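You operate a simulated robot arm through the tools that you are given. There is no shell and no other tool. Be economical: measure what you need, move in short steps, check, and stop when the job is done.

The job below is to be done with a simulated robot arm. You get a single attempt, and the scene is never put back.

JOB
Find the purple injector's opening pressure on the hand tester.
Fine: into the round holder, swing clamp shut, star knob tight, orange air lever on, pump until it sprays; then open the grey vent tap. Leave TEST alone.

The check looks at the end state, three seconds after you hand in, the way a careful person would. Anything else that was tipped, shoved, dropped, spilled or broken makes it a failure.

ROBOT AND FRAMES
A 7-joint arm with a two-finger parallel gripper, fixed in place. Base frame: the origin is at the foot of the arm, x ahead of it, y to its left, z up; the work surface is at about z = 0.9. Lengths are in m, angles in rad, forces in N, time in s.
Its first joint turns from -2.897 to 2.897 rad. Payload 3.43 kg.
The tool frame sits at the grasp point between the pads (the TCP): z along the fingers, y along the line on which they close. The tips reach 0.03 m beyond it. The gripper opens to 0.094 m. The fingers are 0.028 m wide and 0.01 m thick; the gripper's body (0.05 by 0.096 m) begins 0.055 m behind the TCP.
Orientation is that of the tool frame in the base frame, as a unit quaternion [x, y, z, w]. With the fingers straight down and closing along the base's y, the tool's x points along the base's -x, its y along +y and its z along -z.

CONTROLS
- The arm moves only by the tool servo_tool. Its argument "targets" is one flat list of numbers, 7 for each row, row after row: the closure, from 0 (fully open) to 1 (shut), then the shift along the tool's x, y, z in units of 100 mm (1.0 is 100 mm), then the turn, a rotation vector about the tool's x, y, z in units of 120 degrees (1.0 is 120 degrees). In form: [grip, tx, ty, tz, wx, wy, wz, grip, tx, ty, tz, wx, wy, wz, ...]. A call has 1 to 20 rows; each row is the pose to reach, as a shift and turn from the pose commanded when the call began, along the tool's axes at that moment. A call with a number of a shift or a turn outside -1 to 1 is refused whole. Rows are played at 5 a second. More than 0.05 m and 0.15 rad between two rows, or a gripper value outside its range, and nothing of the call is played. A pose out of reach is approached as far as the arm can. The call stops where the force on the tool passes 40 N (or 10 N more than at its start, if that is more) or the arm is blocked; 0.2 s more then pass. Each finger travels about 0.045 m/s and halts on what it meets, pressing with about 39 N; the grip force reading is that of the motor and also rises with nothing between the fingers. The clock runs only during rows and for 0.2 s after the last one: add rows that repeat a pose to give the fingers time. It gives the time, the measured TCP pose, the force on the tool (base axes), the opening and the grip force at its end, in the units of the frame above (readings bear some noise), with the torque about the TCP (base axes, N m) and any sound that the robot's microphone picked up, and new pictures: "show" is both (left out), scene, wrist or none.
- Cameras (640 x 400 px; columns grow to the right, rows downward): "scene" is fixed at [0.2223, 0.5082, 1.7866]; the picture's right is [-0.44, -0.90, 0.00], its down [-0.59, 0.29, -0.76] and it looks along [0.68, -0.33, -0.65] (base axes); focal length 328 px, centre (320, 200). "wrist" rides on the gripper at [0.076, 0.014, -0.103] in the tool frame; the picture's right is [-0.18, 0.98, 0.00], its down [-0.75, -0.14, -0.64] and it looks along [-0.63, -0.12, 0.77] (tool axes); focal length 243 px, centre (320, 200).
- measure_at(camera, pixels): for up to 12 pixels [column, row] of the newest picture of that camera ("zoom" is the newest enlarged one), the place [x, y, z] in the base frame of the surface seen there, good to about 0.003 m, but the place of the scene camera against the robot may be out by one fixed shift of up to 0.012 m in any direction. No time passes.
- enlarge(camera, box): a new picture of the part [left, top, right, bottom] of that camera's present view, enlarged. No time passes.
- close_job(): hands the job in; it is judged then, once.

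Keep the steps short. Do not move on a guess: measure, check each grasp and each placing, and mend mistakes. In all there are 80 turns and 200 pictures (those below and enlarged ones count). Leave the gripper open and the arm clear of the work at the hand-in unless told otherwise, and finish with a single line.

The tools are called after "Emit:" as name(argument=value, ...) on one line, values as JSON. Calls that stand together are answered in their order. servo_tool: Moves the arm, as the interface text tells. Its arguments: {"type":"object","properties":{"targets":{"type":"array","items":{"type":"number"}},"show":{"type":"string","enum":["both","scene","wrist","none"]}},"required":["targets"]} The other tools are called the same way: measure_at (camera, pixels) gives the place of the surface under pixels of a picture; enlarge (camera, box) takes an enlarged picture of a part of a camera's view; close_job () hands the job in.

At the start:

```text
clock: 0.0
eef_pos: [0.5942, 0.0633, 1.4566]
orientation: [0.0, 1.0, 0.0, 0.0]
contact_force: [0.0, 0.1, -0.9]
moment: [0.01, 0.02, -0.02]
gripper_width: 0.0941
finger_force: 0.1
```

scene: 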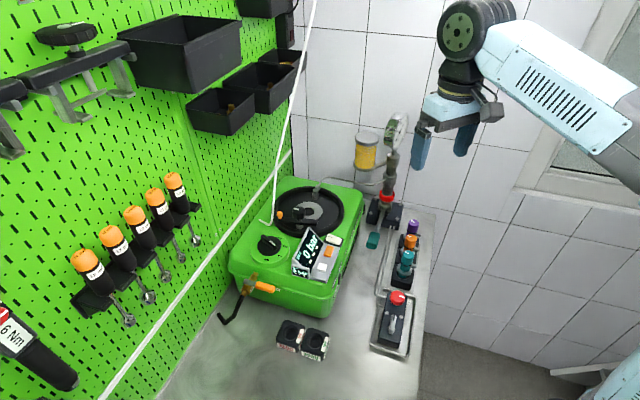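
wrist: 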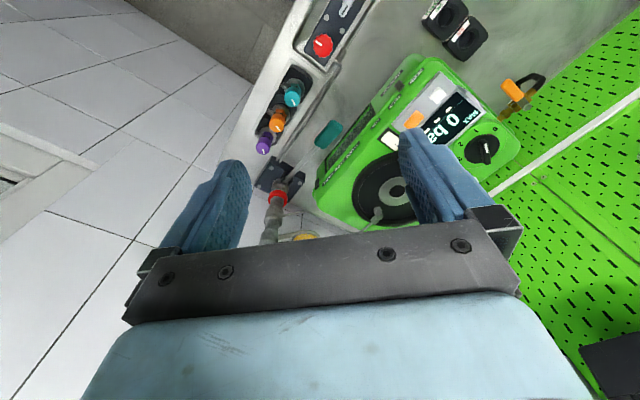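

I'll start by looking closer at the tester, the injectors and the other parts.

Emit:
enlarge(camera="scene", box=[220, 160, 380, 330])

Emit:
enlarge(camera="scene", box=[340, 100, 460, 370])

Emit:
enlarge(camera="wrist", box=[230, 0, 550, 240])

```text
2.35 times, centred on (300, 245) of scene
```

zoom: 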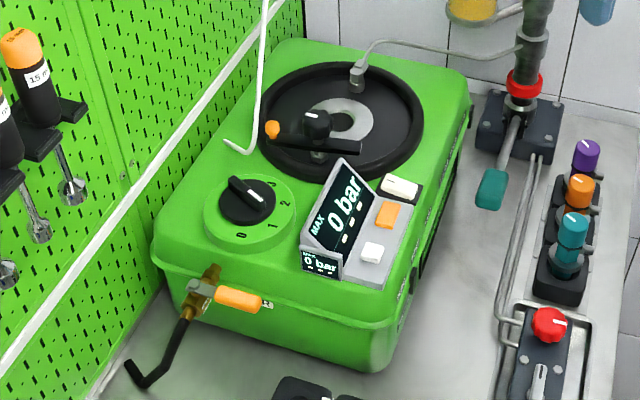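

```text
1.48 times, centred on (400, 235) of scene
```

zoom: 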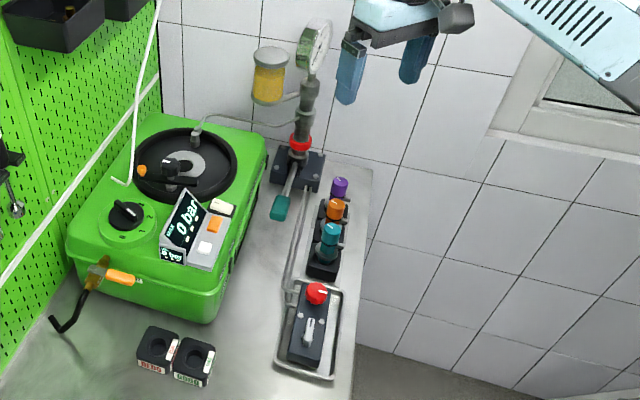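

```text
1.67 times, centred on (390, 120) of wrist
```

zoom: 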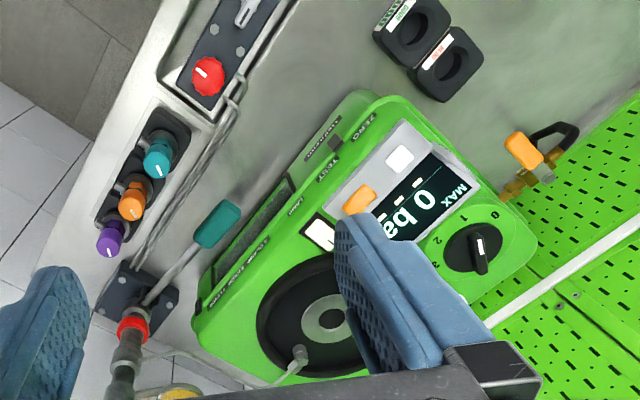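

Next, closer views of the labels and controls.

Emit:
enlarge(camera="scene", box=[255, 175, 350, 235])

Emit:
enlarge(camera="scene", box=[230, 220, 350, 295])

Emit:
enlarge(camera="scene", box=[360, 280, 440, 360])

Emit:
enlarge(camera="scene", box=[350, 105, 440, 290])

Emit:
enlarge(camera="wrist", box=[380, 50, 480, 130])

Emit:
enlarge(camera="scene", box=[260, 305, 350, 370])

```text
6.67 times, centred on (302, 205) of scene
```

zoom: 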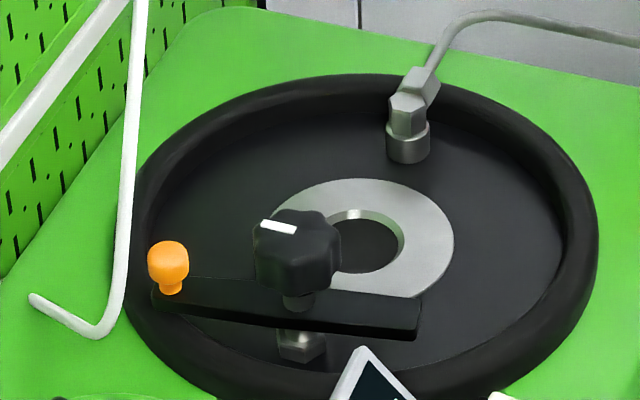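

```text
5.33 times, centred on (290, 258) of scene
```

zoom: 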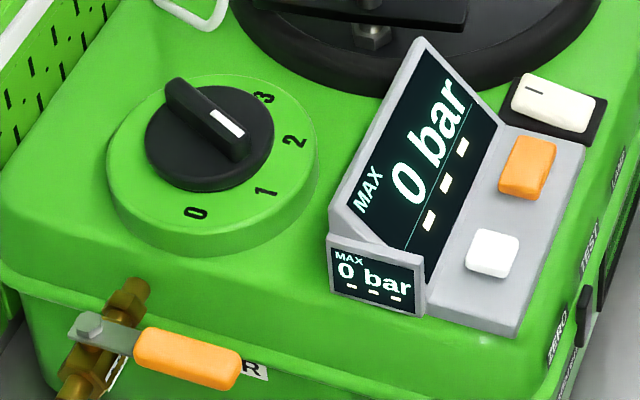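

```text
5.00 times, centred on (400, 320) of scene
```

zoom: 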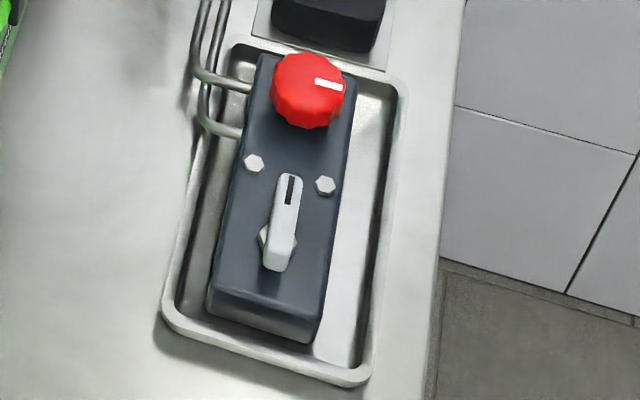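

```text
2.16 times, centred on (395, 198) of scene
```

zoom: 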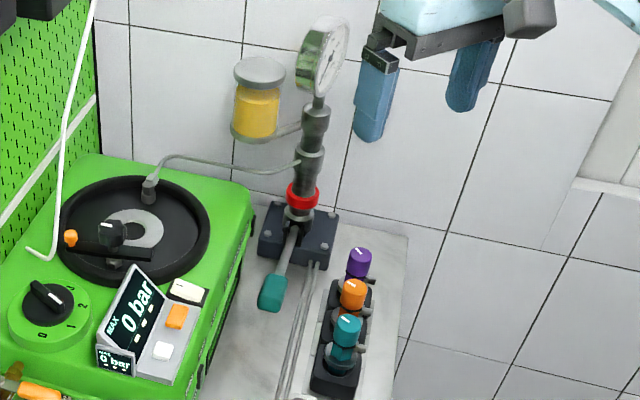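

```text
5.00 times, centred on (430, 90) of wrist
```

zoom: 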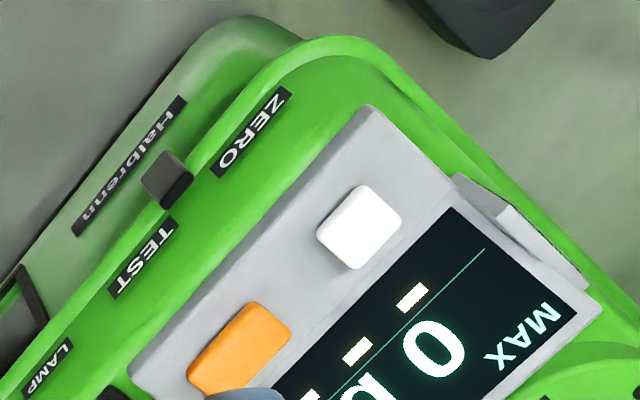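

```text
6.15 times, centred on (305, 338) of scene
```

zoom: 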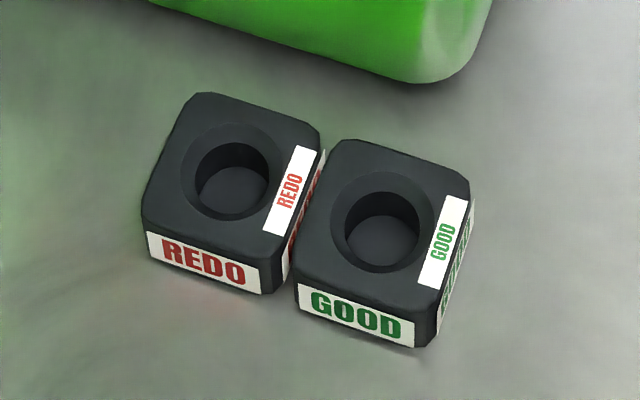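

Now measure the main features with both cameras (the wrist one fixes the scene camera's offset).

Emit:
measure_at(camera="wrist", pixels=[[263, 144], [277, 124], [292, 98], [322, 46], [391, 192], [328, 134], [443, 18], [468, 37], [522, 92], [484, 150], [340, 10], [300, 165]])

Emit:
measure_at(camera="scene", pixels=[[412, 223], [411, 238], [406, 258], [398, 297], [303, 212], [299, 211], [280, 215], [363, 210], [373, 240], [391, 325], [265, 287], [322, 227]])

Emit:
enlarge(camera="wrist", box=[230, 60, 350, 240])

Emit:
enlarge(camera="wrist", box=[290, 0, 390, 70])

```text
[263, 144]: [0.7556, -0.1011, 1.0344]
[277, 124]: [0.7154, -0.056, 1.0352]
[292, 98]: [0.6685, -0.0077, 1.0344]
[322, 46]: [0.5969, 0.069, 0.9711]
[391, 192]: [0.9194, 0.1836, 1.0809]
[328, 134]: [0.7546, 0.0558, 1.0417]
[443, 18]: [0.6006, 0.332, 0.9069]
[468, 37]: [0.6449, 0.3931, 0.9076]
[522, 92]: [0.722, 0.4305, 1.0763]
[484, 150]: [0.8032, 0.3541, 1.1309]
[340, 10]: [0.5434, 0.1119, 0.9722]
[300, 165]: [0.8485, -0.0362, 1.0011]
```

```text
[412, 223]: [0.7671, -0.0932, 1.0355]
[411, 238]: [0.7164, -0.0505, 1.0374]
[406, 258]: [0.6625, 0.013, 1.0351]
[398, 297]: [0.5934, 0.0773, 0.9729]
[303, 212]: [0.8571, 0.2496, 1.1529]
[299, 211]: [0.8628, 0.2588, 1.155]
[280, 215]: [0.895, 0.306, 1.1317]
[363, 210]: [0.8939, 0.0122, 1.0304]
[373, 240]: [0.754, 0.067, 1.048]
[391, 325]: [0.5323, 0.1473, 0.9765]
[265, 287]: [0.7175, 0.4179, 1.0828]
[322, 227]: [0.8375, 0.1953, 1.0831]
```

```text
2.22 times, centred on (290, 150) of wrist
```

zoom: 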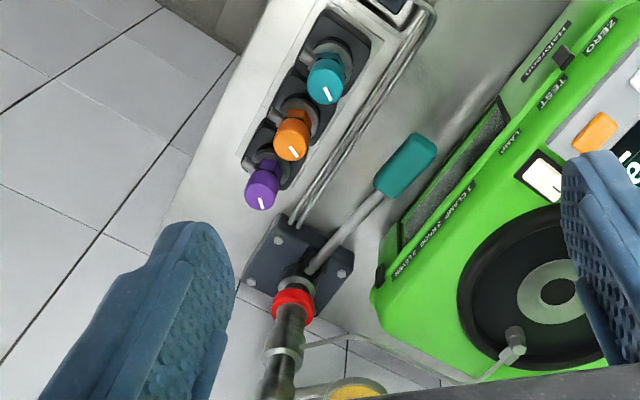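

```text
5.71 times, centred on (340, 35) of wrist
```

zoom: 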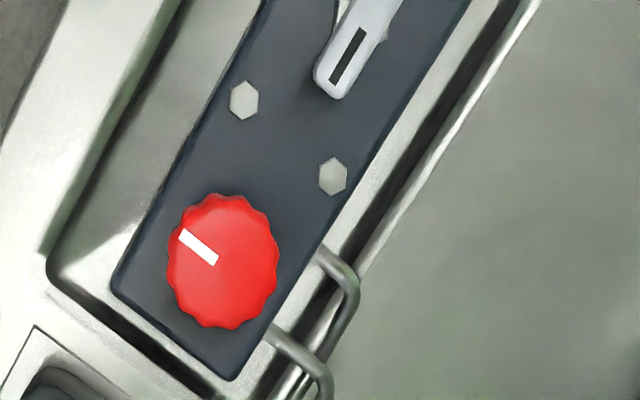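

Rotate 47° so the fingers close across the rack, moving over it while still high, to look at the injectors and pump closely.

Emit:
servo_tool(targets=[0, -0.07, -0.08, 0.14, 0, 0, 0.056, 0, -0.14, -0.16, 0.28, 0, 0, 0.112, 0, -0.21, -0.24, 0.42, 0, 0, 0.168, 0, -0.28, -0.32, 0.56, 0, 0, 0.224, 0, -0.35, -0.4, 0.7, 0, 0, 0.28, 0, -0.42, -0.48, 0.85, 0, 0, 0.336, 0, -0.49, -0.56, 1.0, 0, 0, 0.392], show="both")

```text
clock: 1.6
eef_pos: [0.6425, 0.0067, 1.3553]
orientation: [0.399, 0.917, 0.0, 0.0]
contact_force: [0.5, 0.0, 0.8]
moment: [0.0, 0.01, 0.0]
gripper_width: 0.0939
finger_force: 0.1
```

scene: 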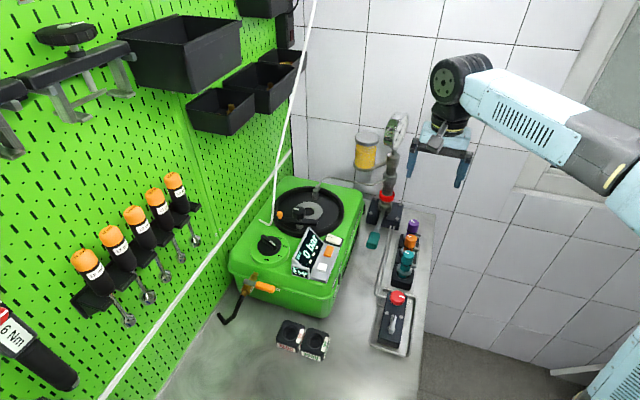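
wrist: 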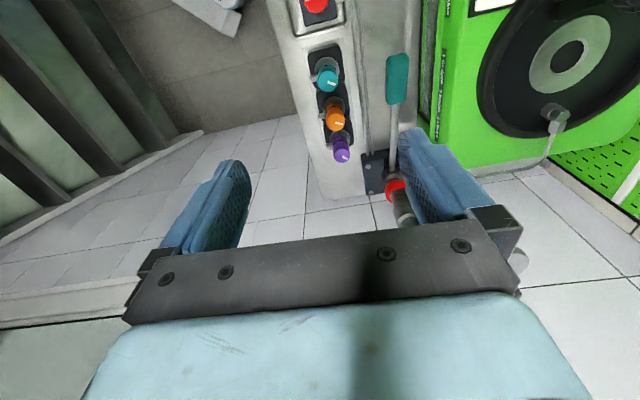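

Emit:
enlarge(camera="wrist", box=[290, 30, 420, 220])

Emit:
measure_at(camera="wrist", pixels=[[341, 155], [335, 155], [348, 155], [336, 122], [395, 185], [397, 70], [570, 58], [569, 80], [560, 30], [391, 140], [327, 80], [555, 112]])

Emit:
enlarge(camera="wrist", box=[430, 0, 640, 180])

```text
2.11 times, centred on (355, 125) of wrist
```

zoom: 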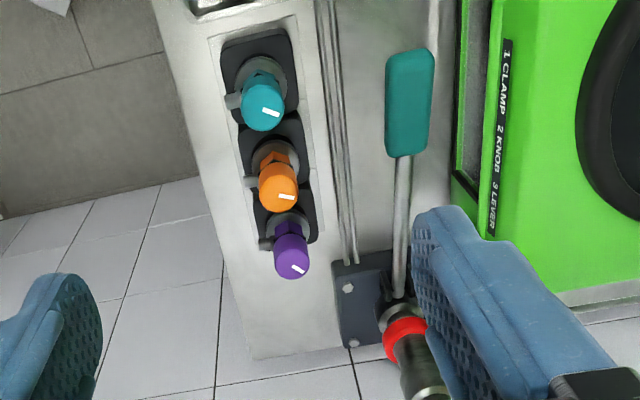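

```text
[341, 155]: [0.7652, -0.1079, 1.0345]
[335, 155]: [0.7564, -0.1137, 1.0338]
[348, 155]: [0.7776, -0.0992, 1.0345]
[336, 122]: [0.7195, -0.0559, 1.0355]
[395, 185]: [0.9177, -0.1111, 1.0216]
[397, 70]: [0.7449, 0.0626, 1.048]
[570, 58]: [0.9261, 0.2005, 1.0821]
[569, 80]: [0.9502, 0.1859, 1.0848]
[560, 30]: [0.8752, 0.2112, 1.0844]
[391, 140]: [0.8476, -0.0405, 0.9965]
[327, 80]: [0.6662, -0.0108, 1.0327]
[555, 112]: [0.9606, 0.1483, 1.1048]
```

```text
2.22 times, centred on (535, 90) of wrist
```

zoom: 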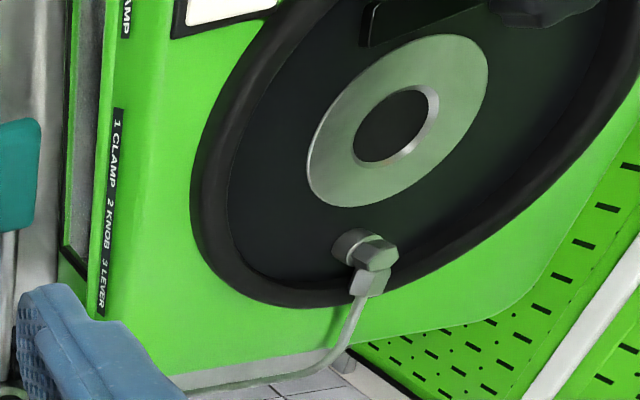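

Emit:
measure_at(camera="scene", pixels=[[396, 117], [390, 128], [405, 120], [396, 145], [392, 160], [388, 195], [366, 135], [366, 165], [388, 205], [374, 241], [403, 128], [398, 211]])

Emit:
enlarge(camera="scene", box=[340, 100, 440, 260])

```text
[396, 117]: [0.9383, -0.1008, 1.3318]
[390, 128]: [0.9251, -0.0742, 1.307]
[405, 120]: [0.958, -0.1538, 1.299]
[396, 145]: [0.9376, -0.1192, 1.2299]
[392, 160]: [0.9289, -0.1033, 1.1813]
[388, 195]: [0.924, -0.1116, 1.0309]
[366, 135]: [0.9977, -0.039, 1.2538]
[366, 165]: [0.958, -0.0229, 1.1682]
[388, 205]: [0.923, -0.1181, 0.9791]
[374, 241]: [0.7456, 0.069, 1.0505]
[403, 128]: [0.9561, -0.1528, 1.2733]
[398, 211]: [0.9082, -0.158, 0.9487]
```

```text
2.50 times, centred on (390, 180) of scene
```

zoom: 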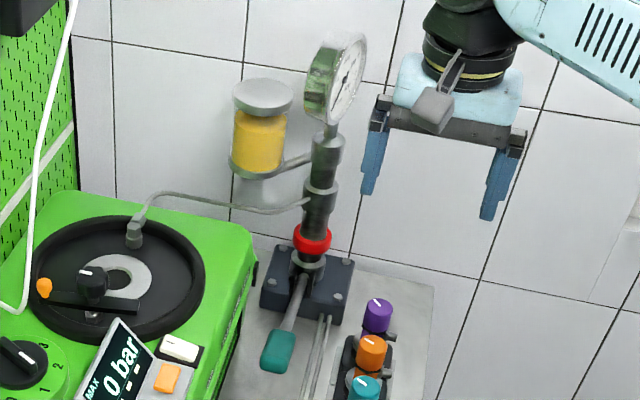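

The tower is about 0.165 m from the purple injector, so there is room. I'll approach above it in two steps.

Emit:
servo_tool(targets=[0, -0.33, 0.04, 0.33, 0, 0, 0, 0, -0.66, 0.09, 0.66, 0, 0, 0, 0, -1.0, 0.13, 1.0, 0, 0, 0], show="both")

```text
clock: 2.4
eef_pos: [0.7203, -0.058, 1.2557]
orientation: [0.399, 0.917, 0.0, 0.0]
contact_force: [-1.3, 0.7, 0.6]
moment: [-0.02, -0.05, -0.01]
gripper_width: 0.094
finger_force: 0.0
```

scene: 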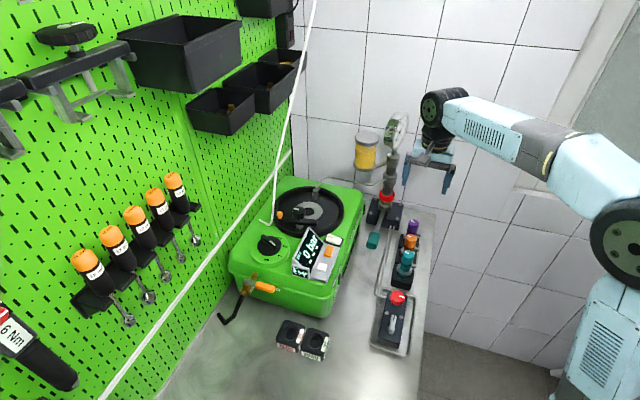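
wrist: 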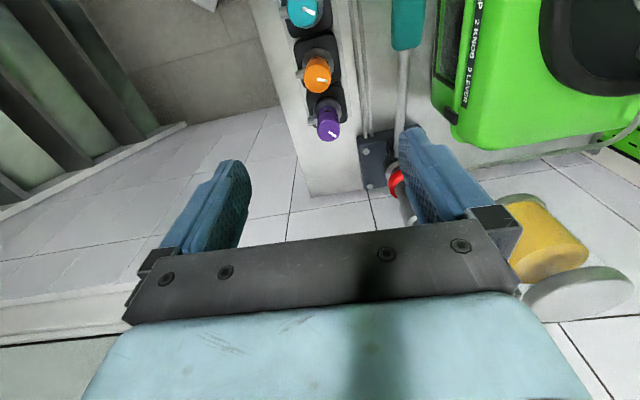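

Emit:
enlarge(camera="wrist", box=[280, 60, 370, 150])

Emit:
measure_at(camera="wrist", pixels=[[329, 131], [320, 131], [338, 131], [329, 137], [329, 125], [324, 106], [328, 119], [312, 97], [339, 97], [317, 76]])

```text
4.44 times, centred on (325, 105) of wrist
```

zoom: 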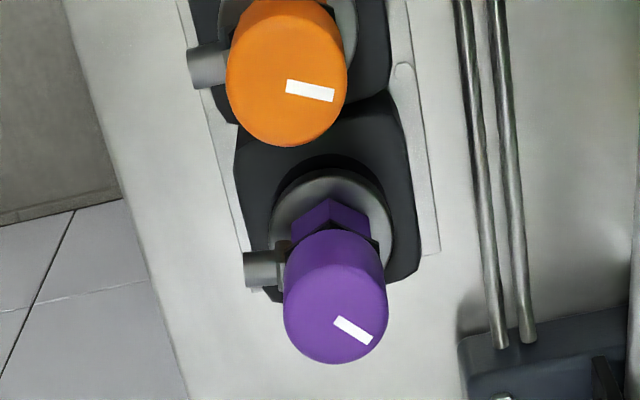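

```text
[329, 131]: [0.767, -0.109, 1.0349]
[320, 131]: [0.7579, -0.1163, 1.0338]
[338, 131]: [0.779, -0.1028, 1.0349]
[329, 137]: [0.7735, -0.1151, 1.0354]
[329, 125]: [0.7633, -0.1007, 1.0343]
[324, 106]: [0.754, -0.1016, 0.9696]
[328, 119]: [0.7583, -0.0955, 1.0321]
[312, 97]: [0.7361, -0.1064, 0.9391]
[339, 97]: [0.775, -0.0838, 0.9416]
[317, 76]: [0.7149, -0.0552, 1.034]
```

Cap centre ≈ (0.7665, -0.1065), top z 1.0345, about 32 mm across. Moving right above it, tips still clear.

Emit:
servo_tool(targets=[0, -0.34, 0.0, 0.3, 0, 0, 0, 0, -0.67, 0.01, 0.6, 0, 0, 0, 0, -0.67, 0.01, 1.0, 0, 0, 0, 0, -0.67, 0.01, 1.0, 0, 0, 0], show="both")

Emit:
enlarge(camera="scene", box=[370, 140, 470, 290])

Emit:
enlarge(camera="wrist", box=[200, 40, 460, 240])

```text
clock: 3.4
eef_pos: [0.7666, -0.1054, 1.1566]
orientation: [0.399, 0.917, 0.0, 0.001]
contact_force: [0.3, -0.8, -0.9]
moment: [0.0, -0.02, 0.0]
gripper_width: 0.0939
finger_force: 0.1
```

scene: 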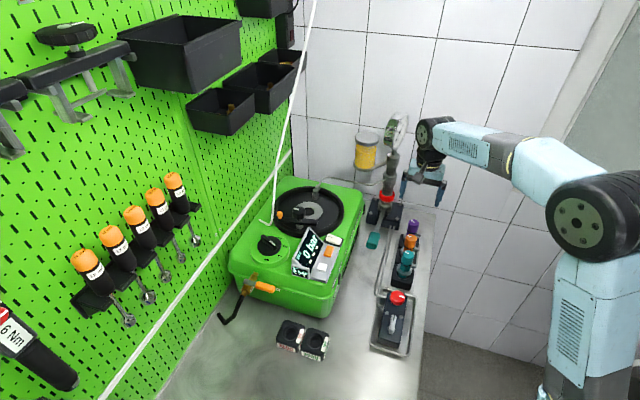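
wrist: 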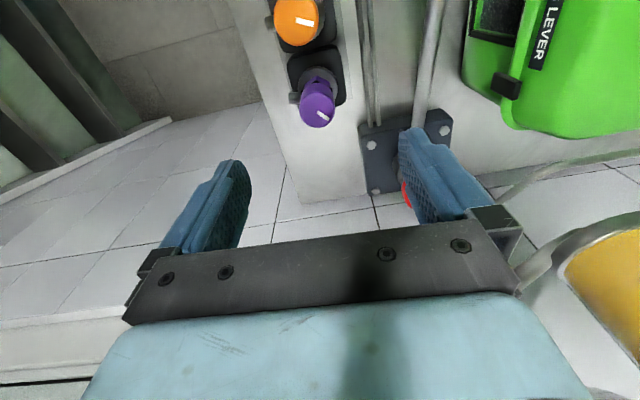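

```text
2.67 times, centred on (420, 215) of scene
```

zoom: 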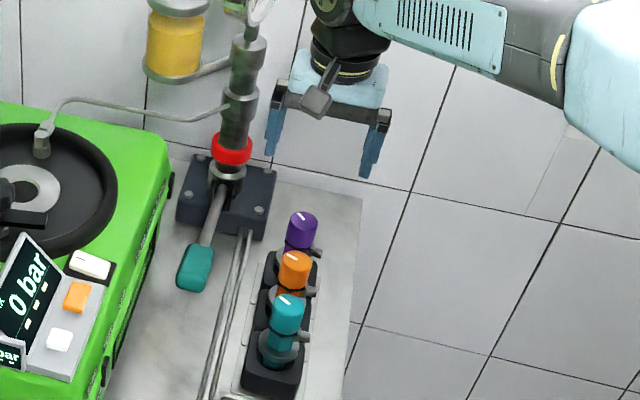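

```text
2.00 times, centred on (330, 140) of wrist
```

zoom: 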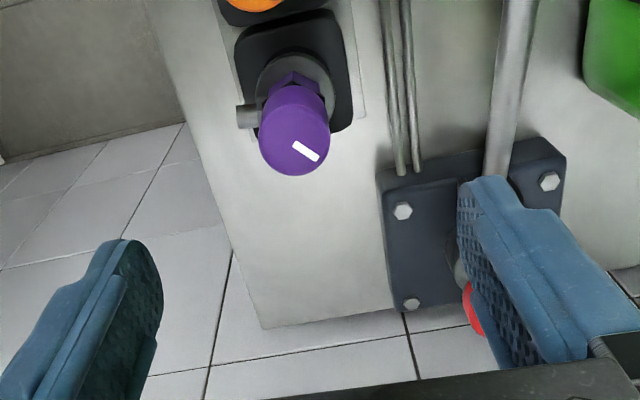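

Emit:
servo_tool(targets=[0, 0, -0.01, 0.4, 0, 0, 0, 0, 0, -0.01, 0.8, 0, 0, 0, 0, 0, -0.01, 1.0, 0, 0, 0], show="wrist")

Emit:
enlarge(camera="scene", box=[380, 180, 440, 260])

```text
clock: 4.2
eef_pos: [0.7661, -0.1064, 1.0548]
orientation: [0.398, 0.917, 0.0, -0.001]
contact_force: [0.2, -0.1, 0.3]
moment: [-0.01, -0.01, -0.01]
gripper_width: 0.0938
finger_force: 0.0
```

wrist: 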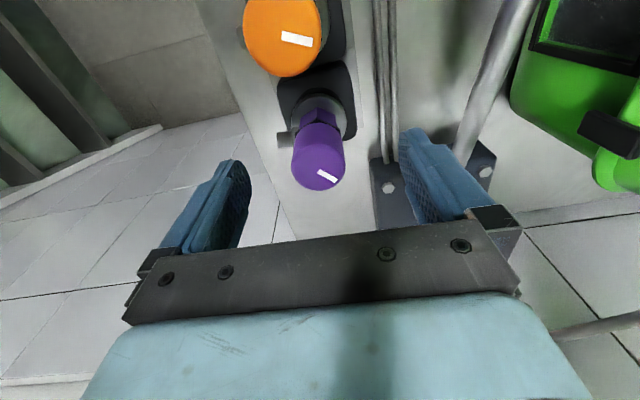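

```text
5.00 times, centred on (410, 220) of scene
```

zoom: 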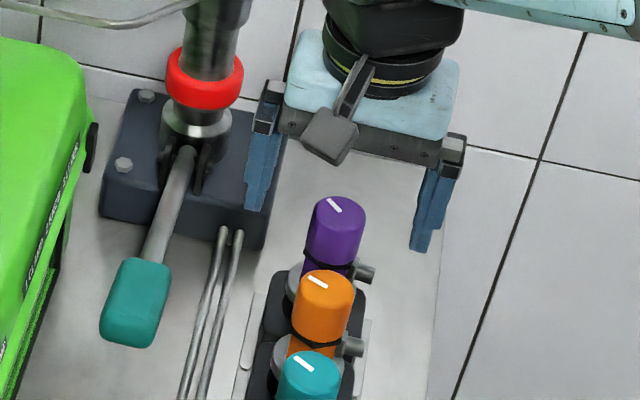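

Centred between the fingers. Descend 35 mm and close.

Emit:
servo_tool(targets=[0, 0, 0, 0.2, 0, 0, 0, 0, 0, 0, 0.35, 0, 0, 0, 0, 0, 0, 0.35, 0, 0, 0, 0.5, 0, 0, 0.35, 0, 0, 0, 0.8, 0, 0, 0.35, 0, 0, 0, 0.8, 0, 0, 0.35, 0, 0, 0, 0.8, 0, 0, 0.35, 0, 0, 0, 0.8, 0, 0, 0.35, 0, 0, 0], show="wrist")

Emit:
enlarge(camera="scene", box=[380, 180, 440, 260])

```text
clock: 6.0
eef_pos: [0.7657, -0.1059, 1.0234]
orientation: [0.398, 0.917, 0.001, 0.002]
contact_force: [2.5, -2.9, 34.4]
moment: [-0.42, 0.12, -0.03]
gripper_width: 0.0334
finger_force: 39.2
```

wrist: 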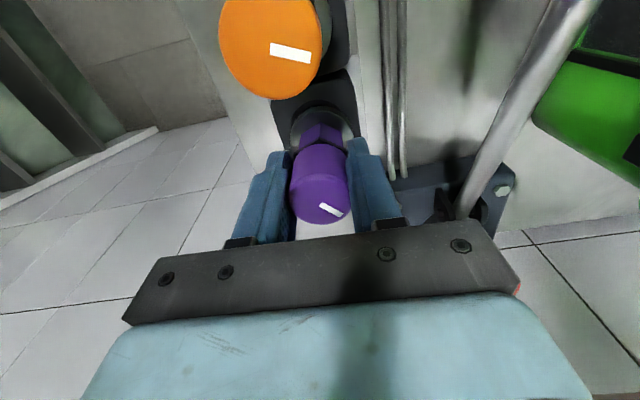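

```text
5.00 times, centred on (410, 220) of scene
```

zoom: 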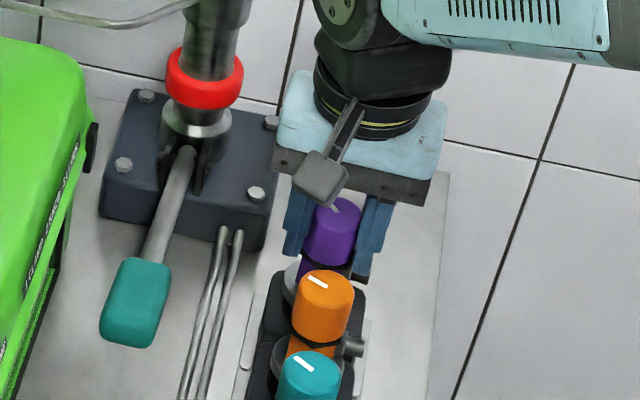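

Gripped (33.4 mm). There's 34 N of upward force, probably a fingertip resting on the body; lifting will relieve that. Lift 100 mm straight up and check.

Emit:
servo_tool(targets=[0.8, 0, 0, 0.25, 0, 0, 0, 0.8, 0, 0, 0.0, 0, 0, 0, 0.8, 0, 0, -0.3, 0, 0, 0, 0.8, 0, 0, -0.6, 0, 0, 0, 0.8, 0, 0, -1.0, 0, 0, 0], show="both")

Emit:
enlarge(camera="scene", box=[370, 130, 470, 260])

```text
clock: 6.3
eef_pos: [0.7664, -0.1052, 1.0234]
orientation: [0.4, 0.917, 0.0, 0.003]
contact_force: [-4.6, 0.3, 10.6]
moment: [0.04, 0.62, -0.04]
gripper_width: 0.0336
finger_force: 39.3
stopped in row 1: the force on the tool passed its limit at 68 N (the readings are from after the stop); the commanded pose is now the measured one
```

scene: 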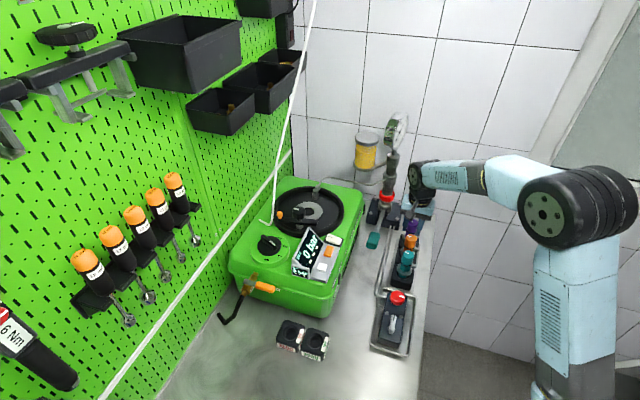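
wrist: 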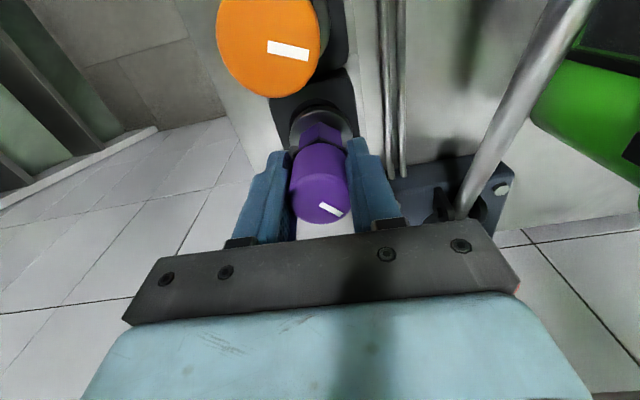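

```text
3.08 times, centred on (420, 195) of scene
```

zoom: 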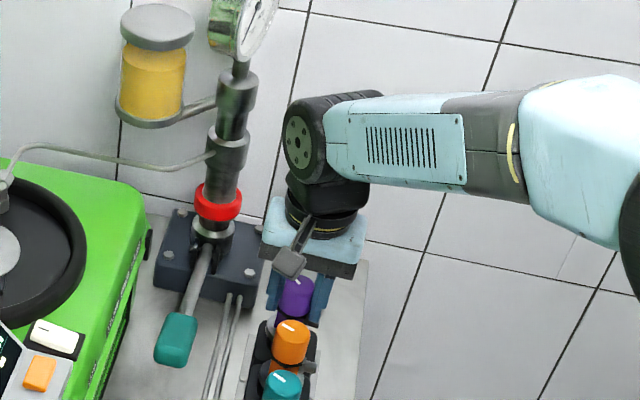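

My first row went downward by mistake, since shifts count from the current pose. The force limit stopped it and nothing has visibly moved. Now a straight lift.

Emit:
servo_tool(targets=[0.8, 0, 0, -0.1, 0, 0, 0, 0.8, 0, 0, -0.3, 0, 0, 0, 0.8, 0, 0, -0.5, 0, 0, 0, 0.8, 0, 0, -0.75, 0, 0, 0, 0.8, 0, 0, -1.0, 0, 0, 0], show="both")

Emit:
enlarge(camera="scene", box=[370, 130, 470, 260])

Emit:
enlarge(camera="wrist", box=[200, 0, 440, 240])

```text
clock: 7.5
eef_pos: [0.7684, -0.1049, 1.1217]
orientation: [0.399, 0.917, 0.001, 0.002]
contact_force: [1.2, -0.1, -0.2]
moment: [0.02, -0.02, 0.01]
gripper_width: 0.0187
finger_force: 0.1
```

scene: 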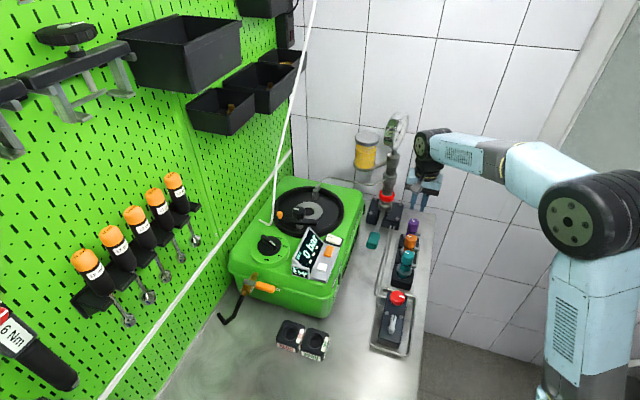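
wrist: 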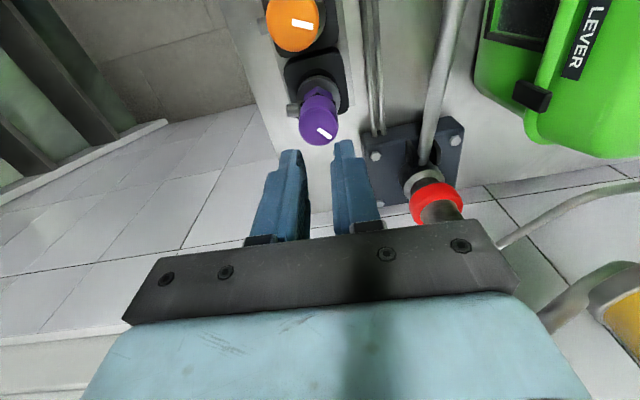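

```text
3.08 times, centred on (420, 195) of scene
```

zoom: 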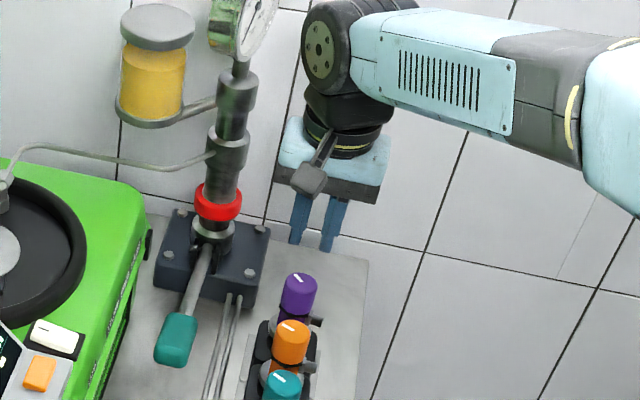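

```text
1.67 times, centred on (320, 120) of wrist
```

zoom: 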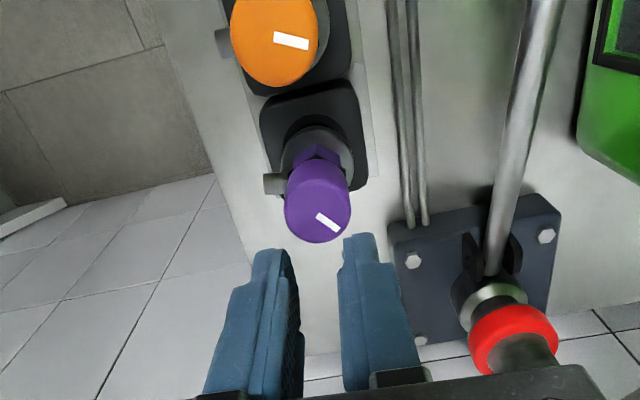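

The grip slipped off and the injector is still in the rack. Measure its cap, hex and side stub again to understand why.

Emit:
enlarge(camera="wrist", box=[280, 60, 360, 160])

Emit:
measure_at(camera="wrist", pixels=[[318, 122], [318, 140], [308, 120], [328, 120], [294, 109], [299, 109], [319, 94], [319, 99], [316, 82], [340, 95], [318, 106], [303, 130]])

Emit:
enlarge(camera="scene", box=[390, 210, 430, 260])

```text
4.00 times, centred on (320, 110) of wrist
```

zoom: 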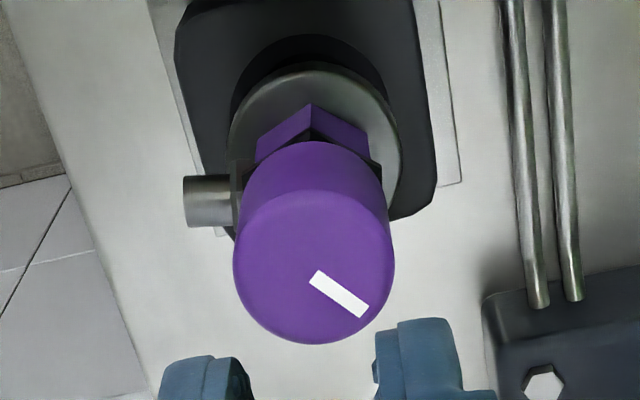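

```text
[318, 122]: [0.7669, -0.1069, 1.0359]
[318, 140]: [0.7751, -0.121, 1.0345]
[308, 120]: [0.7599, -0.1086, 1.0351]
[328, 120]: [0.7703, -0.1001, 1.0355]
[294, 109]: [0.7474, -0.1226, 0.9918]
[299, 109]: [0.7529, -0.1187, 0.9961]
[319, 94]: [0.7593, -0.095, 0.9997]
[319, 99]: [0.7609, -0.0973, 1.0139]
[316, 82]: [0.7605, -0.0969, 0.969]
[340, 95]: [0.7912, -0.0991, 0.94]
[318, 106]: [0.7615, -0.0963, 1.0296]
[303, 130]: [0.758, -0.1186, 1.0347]
```

```text
8.00 times, centred on (410, 235) of scene
```

zoom: 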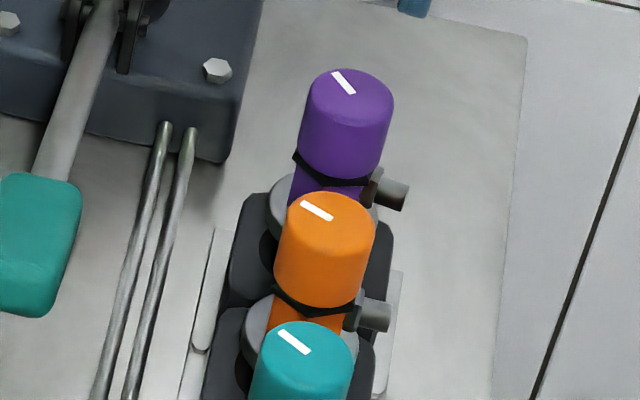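

The cause is clear. The side stub's top (z≈0.996) was under the -y fingertip, so the grip was shallow and propped. I'll turn the gripper 90° so both fingers pass beside the stub (between purple and orange, and on the far side), and grip lower.

Emit:
servo_tool(targets=[0.3, 0, -0.02, 0, 0, 0, -0.068, 0.3, 0, -0.02, 0, 0, 0, -0.136, 0.3, 0, -0.02, 0, 0, 0, -0.204, 0.3, 0, -0.02, 0, 0, 0, -0.272, 0.3, 0, -0.02, 0, 0, 0, -0.34, 0.3, 0, -0.02, 0, 0, 0, -0.408, 0.3, 0, -0.02, 0, 0, 0, -0.476, 0.3, 0, -0.02, 0, 0, 0, -0.544, 0.3, 0, -0.02, 0, 0, 0, -0.612, 0.3, 0, -0.02, 0, 0, 0, -0.68, 0.3, 0, -0.02, 0, 0, 0, -0.735, 0.3, 0, -0.02, 0, 0, 0, -0.735], show="wrist")

Emit:
enlarge(camera="scene", box=[370, 170, 450, 270])

```text
clock: 10.1
eef_pos: [0.7659, -0.1075, 1.1225]
orientation: [-0.353, 0.935, -0.002, 0.002]
contact_force: [-0.7, -1.2, -0.4]
moment: [-0.02, -0.02, 0.01]
gripper_width: 0.066
finger_force: 0.1
```

wrist: 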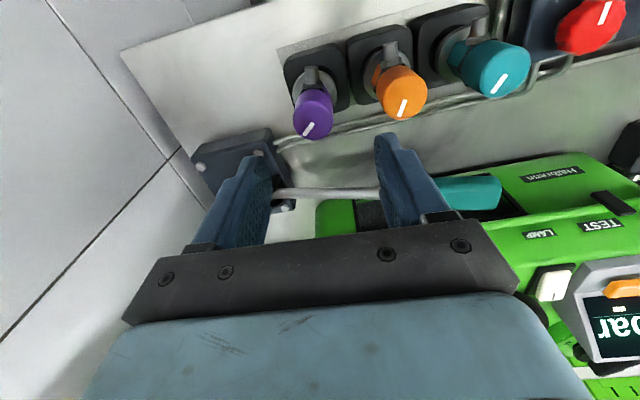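

```text
4.00 times, centred on (410, 220) of scene
```

zoom: 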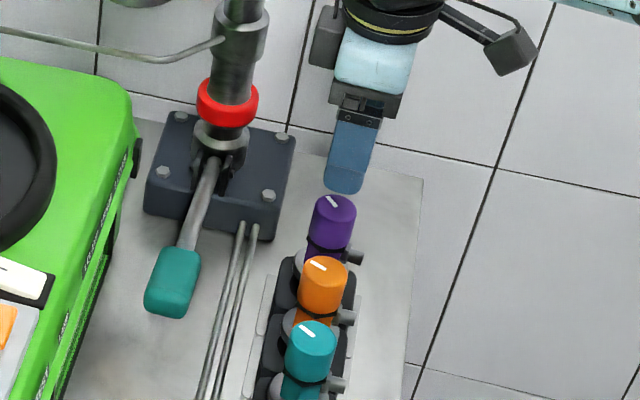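

Emit:
measure_at(camera="wrist", pixels=[[313, 117], [313, 135], [300, 122], [328, 119], [320, 100], [404, 98], [383, 100], [311, 72]])

Emit:
enlarge(camera="wrist", box=[270, 30, 430, 150])

```text
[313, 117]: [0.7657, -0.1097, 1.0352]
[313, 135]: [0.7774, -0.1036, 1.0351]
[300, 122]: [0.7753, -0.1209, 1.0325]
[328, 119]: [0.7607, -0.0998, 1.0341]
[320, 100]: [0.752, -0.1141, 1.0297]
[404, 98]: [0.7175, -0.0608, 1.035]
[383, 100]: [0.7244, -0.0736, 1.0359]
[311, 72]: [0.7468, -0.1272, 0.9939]
```

```text
3.33 times, centred on (350, 90) of wrist
```

zoom: 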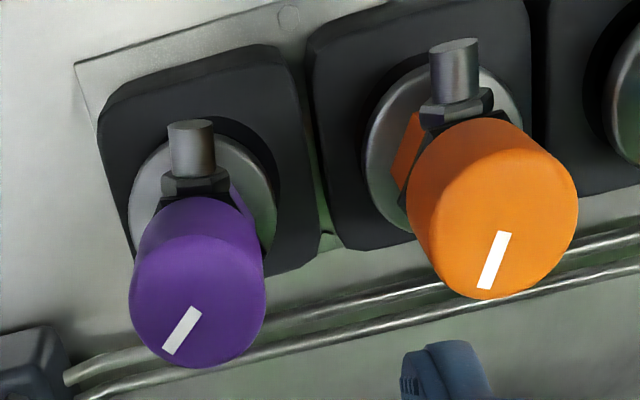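

Emit:
servo_tool(targets=[0.3, -0.01, -0.02, 0.4, 0, 0, 0, 0.3, -0.01, -0.02, 0.7, 0, 0, 0, 0.3, -0.01, -0.02, 0.95, 0, 0, 0, 0.3, -0.01, -0.02, 0.95, 0, 0, 0], show="wrist")

Emit:
enlarge(camera="scene", box=[380, 190, 440, 265])

```text
clock: 11.1
eef_pos: [0.7694, -0.1078, 1.028]
orientation: [-0.352, 0.936, -0.001, 0.003]
contact_force: [-0.8, 0.2, -0.2]
moment: [0.01, 0.03, 0.02]
gripper_width: 0.0659
finger_force: 0.0
```

wrist: 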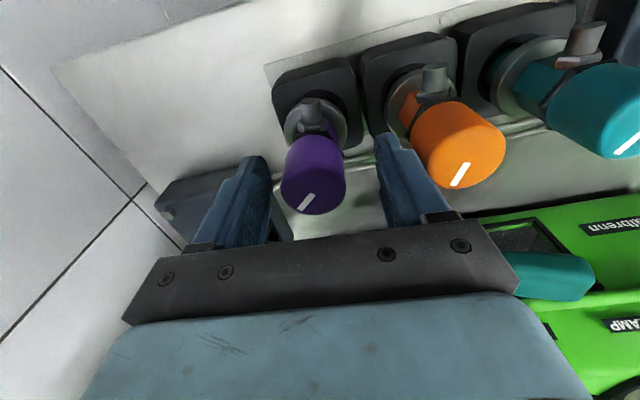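

```text
5.33 times, centred on (410, 228) of scene
```

zoom: 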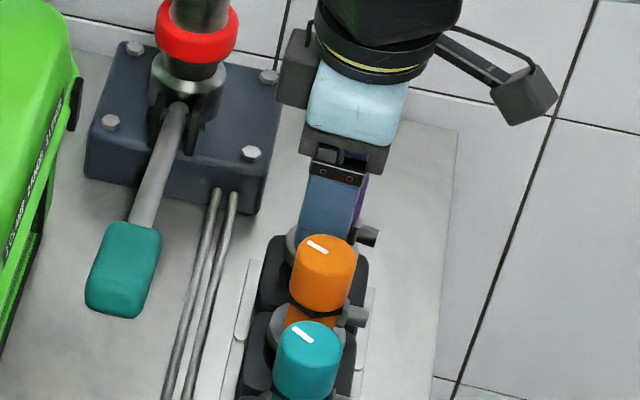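

Emit:
measure_at(camera="wrist", pixels=[[284, 190], [312, 190], [343, 190], [312, 180], [312, 205], [267, 185], [386, 180], [460, 160]])

Emit:
enlarge(camera="wrist", box=[200, 80, 480, 260])

```text
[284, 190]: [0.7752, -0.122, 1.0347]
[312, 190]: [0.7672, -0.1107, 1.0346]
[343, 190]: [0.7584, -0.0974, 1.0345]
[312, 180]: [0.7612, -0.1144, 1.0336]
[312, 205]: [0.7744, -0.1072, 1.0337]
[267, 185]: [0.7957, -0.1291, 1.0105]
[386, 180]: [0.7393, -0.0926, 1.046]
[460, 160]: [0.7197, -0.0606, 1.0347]
```

```text
2.22 times, centred on (340, 170) of wrist
```

zoom: 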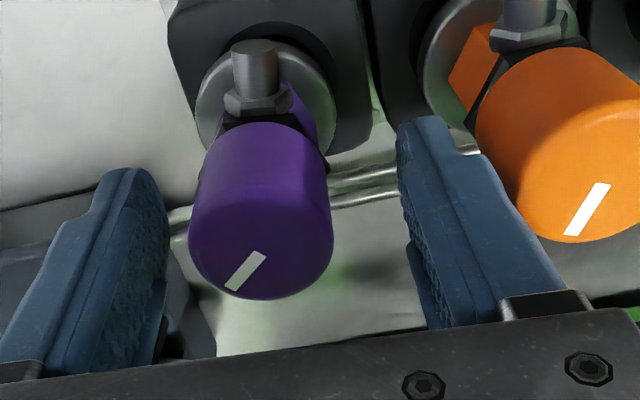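

Emit:
servo_tool(targets=[0.3, 0.015, -0.01, 0.08, 0, 0, 0, 0.3, 0.015, -0.01, 0.15, 0, 0, 0, 0.3, 0.015, -0.01, 0.15, 0, 0, 0, 0.6, 0.015, -0.01, 0.15, 0, 0, 0, 0.9, 0.015, -0.01, 0.15, 0, 0, 0, 0.9, 0.015, -0.01, 0.15, 0, 0, 0, 0.9, 0.015, -0.01, 0.15, 0, 0, 0, 0.9, 0.015, -0.01, 0.15, 0, 0, 0], show="wrist")

```text
clock: 12.9
eef_pos: [0.7677, -0.1091, 1.0133]
orientation: [-0.351, 0.936, -0.001, 0.002]
contact_force: [0.0, -0.5, 0.5]
moment: [0.01, 0.01, -0.01]
gripper_width: 0.0332
finger_force: 38.7
```

wrist: 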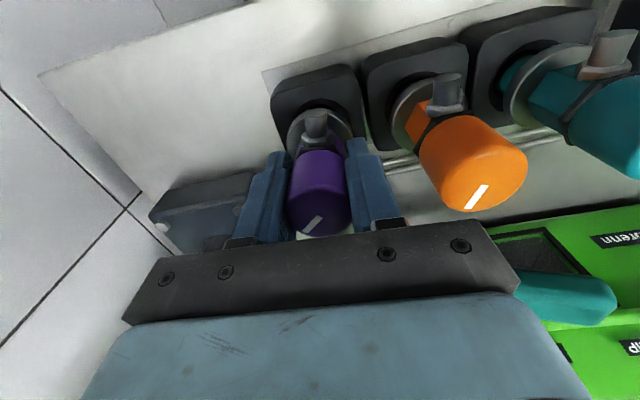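

Clean grip with no side or vertical force. Lift slowly by 30 mm first.

Emit:
servo_tool(targets=[0.9, 0, 0, -0.05, 0, 0, 0, 0.9, 0, 0, -0.1, 0, 0, 0, 0.9, 0, 0, -0.15, 0, 0, 0, 0.9, 0, 0, -0.2, 0, 0, 0, 0.9, 0, 0, -0.25, 0, 0, 0, 0.9, 0, 0, -0.3, 0, 0, 0], show="wrist")

```text
clock: 14.3
eef_pos: [0.7678, -0.1104, 1.0424]
orientation: [-0.352, 0.936, 0.0, 0.002]
contact_force: [0.1, -0.3, -3.4]
moment: [0.01, 0.0, -0.05]
gripper_width: 0.0335
finger_force: 38.4
```

wrist: 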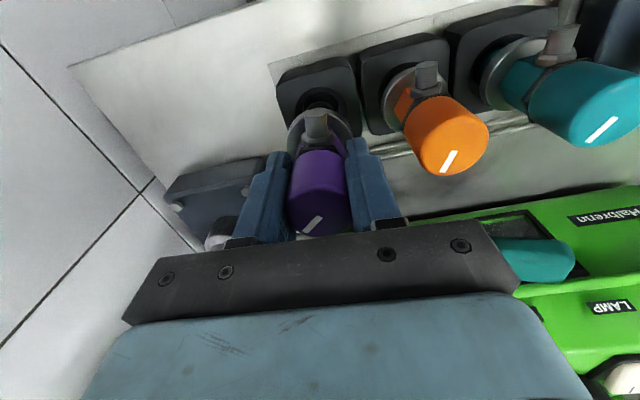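

It holds (3.4 N weight). Continue lifting 100 mm.

Emit:
servo_tool(targets=[0.9, 0, 0, -0.25, 0, 0, 0, 0.9, 0, 0, -0.5, 0, 0, 0, 0.9, 0, 0, -0.75, 0, 0, 0, 0.9, 0, 0, -1.0, 0, 0, 0], show="none")

Emit:
enlarge(camera="scene", box=[370, 130, 450, 260])

Emit:
measure_at(camera="wrist", pixels=[[320, 100], [315, 120]])

```text
clock: 15.3
eef_pos: [0.7663, -0.1103, 1.1429]
orientation: [-0.352, 0.936, -0.002, 0.002]
contact_force: [0.0, -0.5, -2.4]
moment: [0.0, -0.01, 0.02]
gripper_width: 0.0333
finger_force: 38.8
```

```text
3.08 times, centred on (410, 195) of scene
```

zoom: 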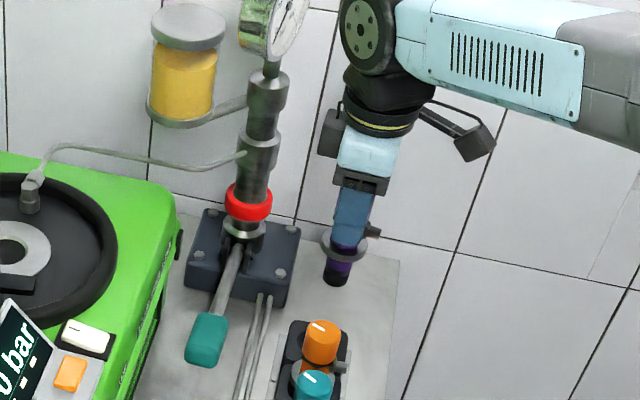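

```text
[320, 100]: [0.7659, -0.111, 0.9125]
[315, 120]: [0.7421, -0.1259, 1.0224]
```

Emit:
measure_at(camera="zoom", pixels=[[335, 283], [338, 268], [328, 252], [345, 258], [340, 245], [8, 250], [30, 245], [10, 228]])

Emit:
enlarge(camera="scene", box=[400, 170, 430, 200])

```text
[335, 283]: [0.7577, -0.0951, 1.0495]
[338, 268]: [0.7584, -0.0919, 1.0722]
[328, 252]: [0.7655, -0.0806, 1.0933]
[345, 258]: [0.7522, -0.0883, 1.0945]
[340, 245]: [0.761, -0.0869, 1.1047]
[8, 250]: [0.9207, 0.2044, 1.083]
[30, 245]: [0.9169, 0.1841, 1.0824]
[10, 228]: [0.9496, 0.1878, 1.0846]
```

```text
13.33 times, centred on (415, 185) of scene
```

zoom: 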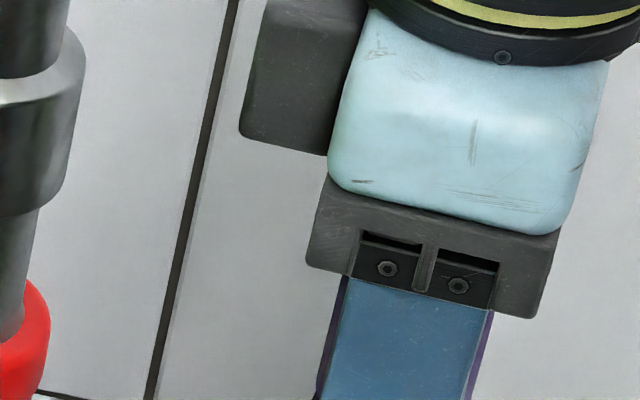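

Measure the hanging white rod, clamp bar, knob and ring before crossing over.

Emit:
enlarge(camera="scene", box=[250, 170, 360, 240])

Emit:
measure_at(camera="scene", pixels=[[270, 223], [276, 190], [284, 150], [297, 90], [310, 20], [281, 214], [280, 219], [297, 222], [314, 223], [292, 221], [300, 208], [315, 212]])

```text
5.71 times, centred on (305, 205) of scene
```

zoom: 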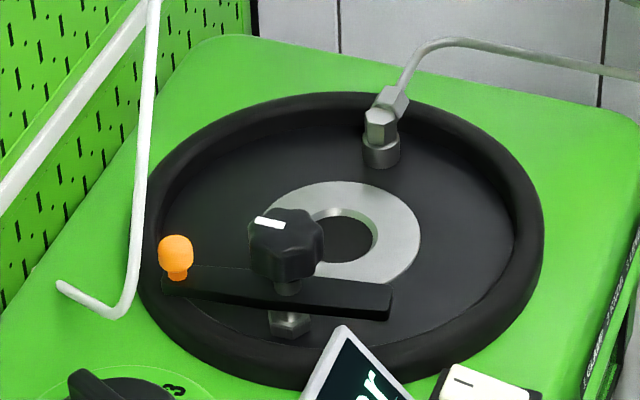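

```text
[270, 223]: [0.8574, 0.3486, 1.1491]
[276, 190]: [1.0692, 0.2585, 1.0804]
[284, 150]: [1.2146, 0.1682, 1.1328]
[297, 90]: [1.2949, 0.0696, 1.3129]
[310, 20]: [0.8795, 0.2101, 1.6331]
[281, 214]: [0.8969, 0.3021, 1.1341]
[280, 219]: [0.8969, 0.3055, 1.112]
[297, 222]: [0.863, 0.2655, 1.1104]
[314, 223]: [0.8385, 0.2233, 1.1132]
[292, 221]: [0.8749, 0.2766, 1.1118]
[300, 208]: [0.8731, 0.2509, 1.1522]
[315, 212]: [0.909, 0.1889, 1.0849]
```

Emit:
enlarge(camera="scene", box=[240, 0, 340, 240])

Emit:
measure_at(camera="scene", pixels=[[274, 188], [275, 187], [274, 205], [275, 200], [282, 150], [283, 148], [296, 90], [295, 91], [305, 40], [306, 40], [314, 5], [261, 220]])

```text
1.67 times, centred on (290, 120) of scene
```

zoom: 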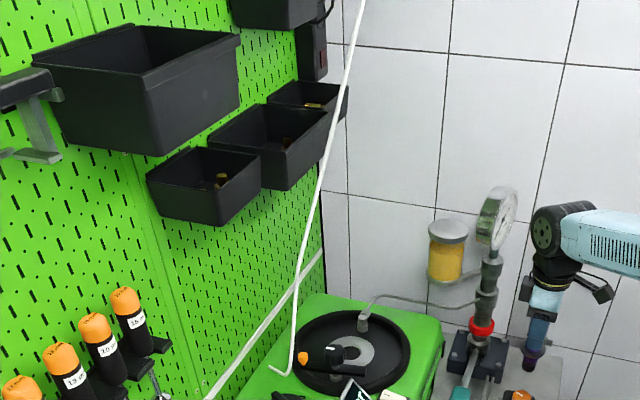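

```text
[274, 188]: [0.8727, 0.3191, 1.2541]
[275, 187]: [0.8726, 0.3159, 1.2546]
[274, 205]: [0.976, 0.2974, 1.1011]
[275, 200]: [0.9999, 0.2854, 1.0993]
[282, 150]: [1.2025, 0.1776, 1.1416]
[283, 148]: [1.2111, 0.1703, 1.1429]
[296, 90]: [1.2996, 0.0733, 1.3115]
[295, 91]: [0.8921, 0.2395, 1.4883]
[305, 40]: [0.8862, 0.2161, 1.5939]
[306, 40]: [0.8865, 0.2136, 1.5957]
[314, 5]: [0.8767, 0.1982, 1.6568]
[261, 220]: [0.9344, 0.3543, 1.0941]
```

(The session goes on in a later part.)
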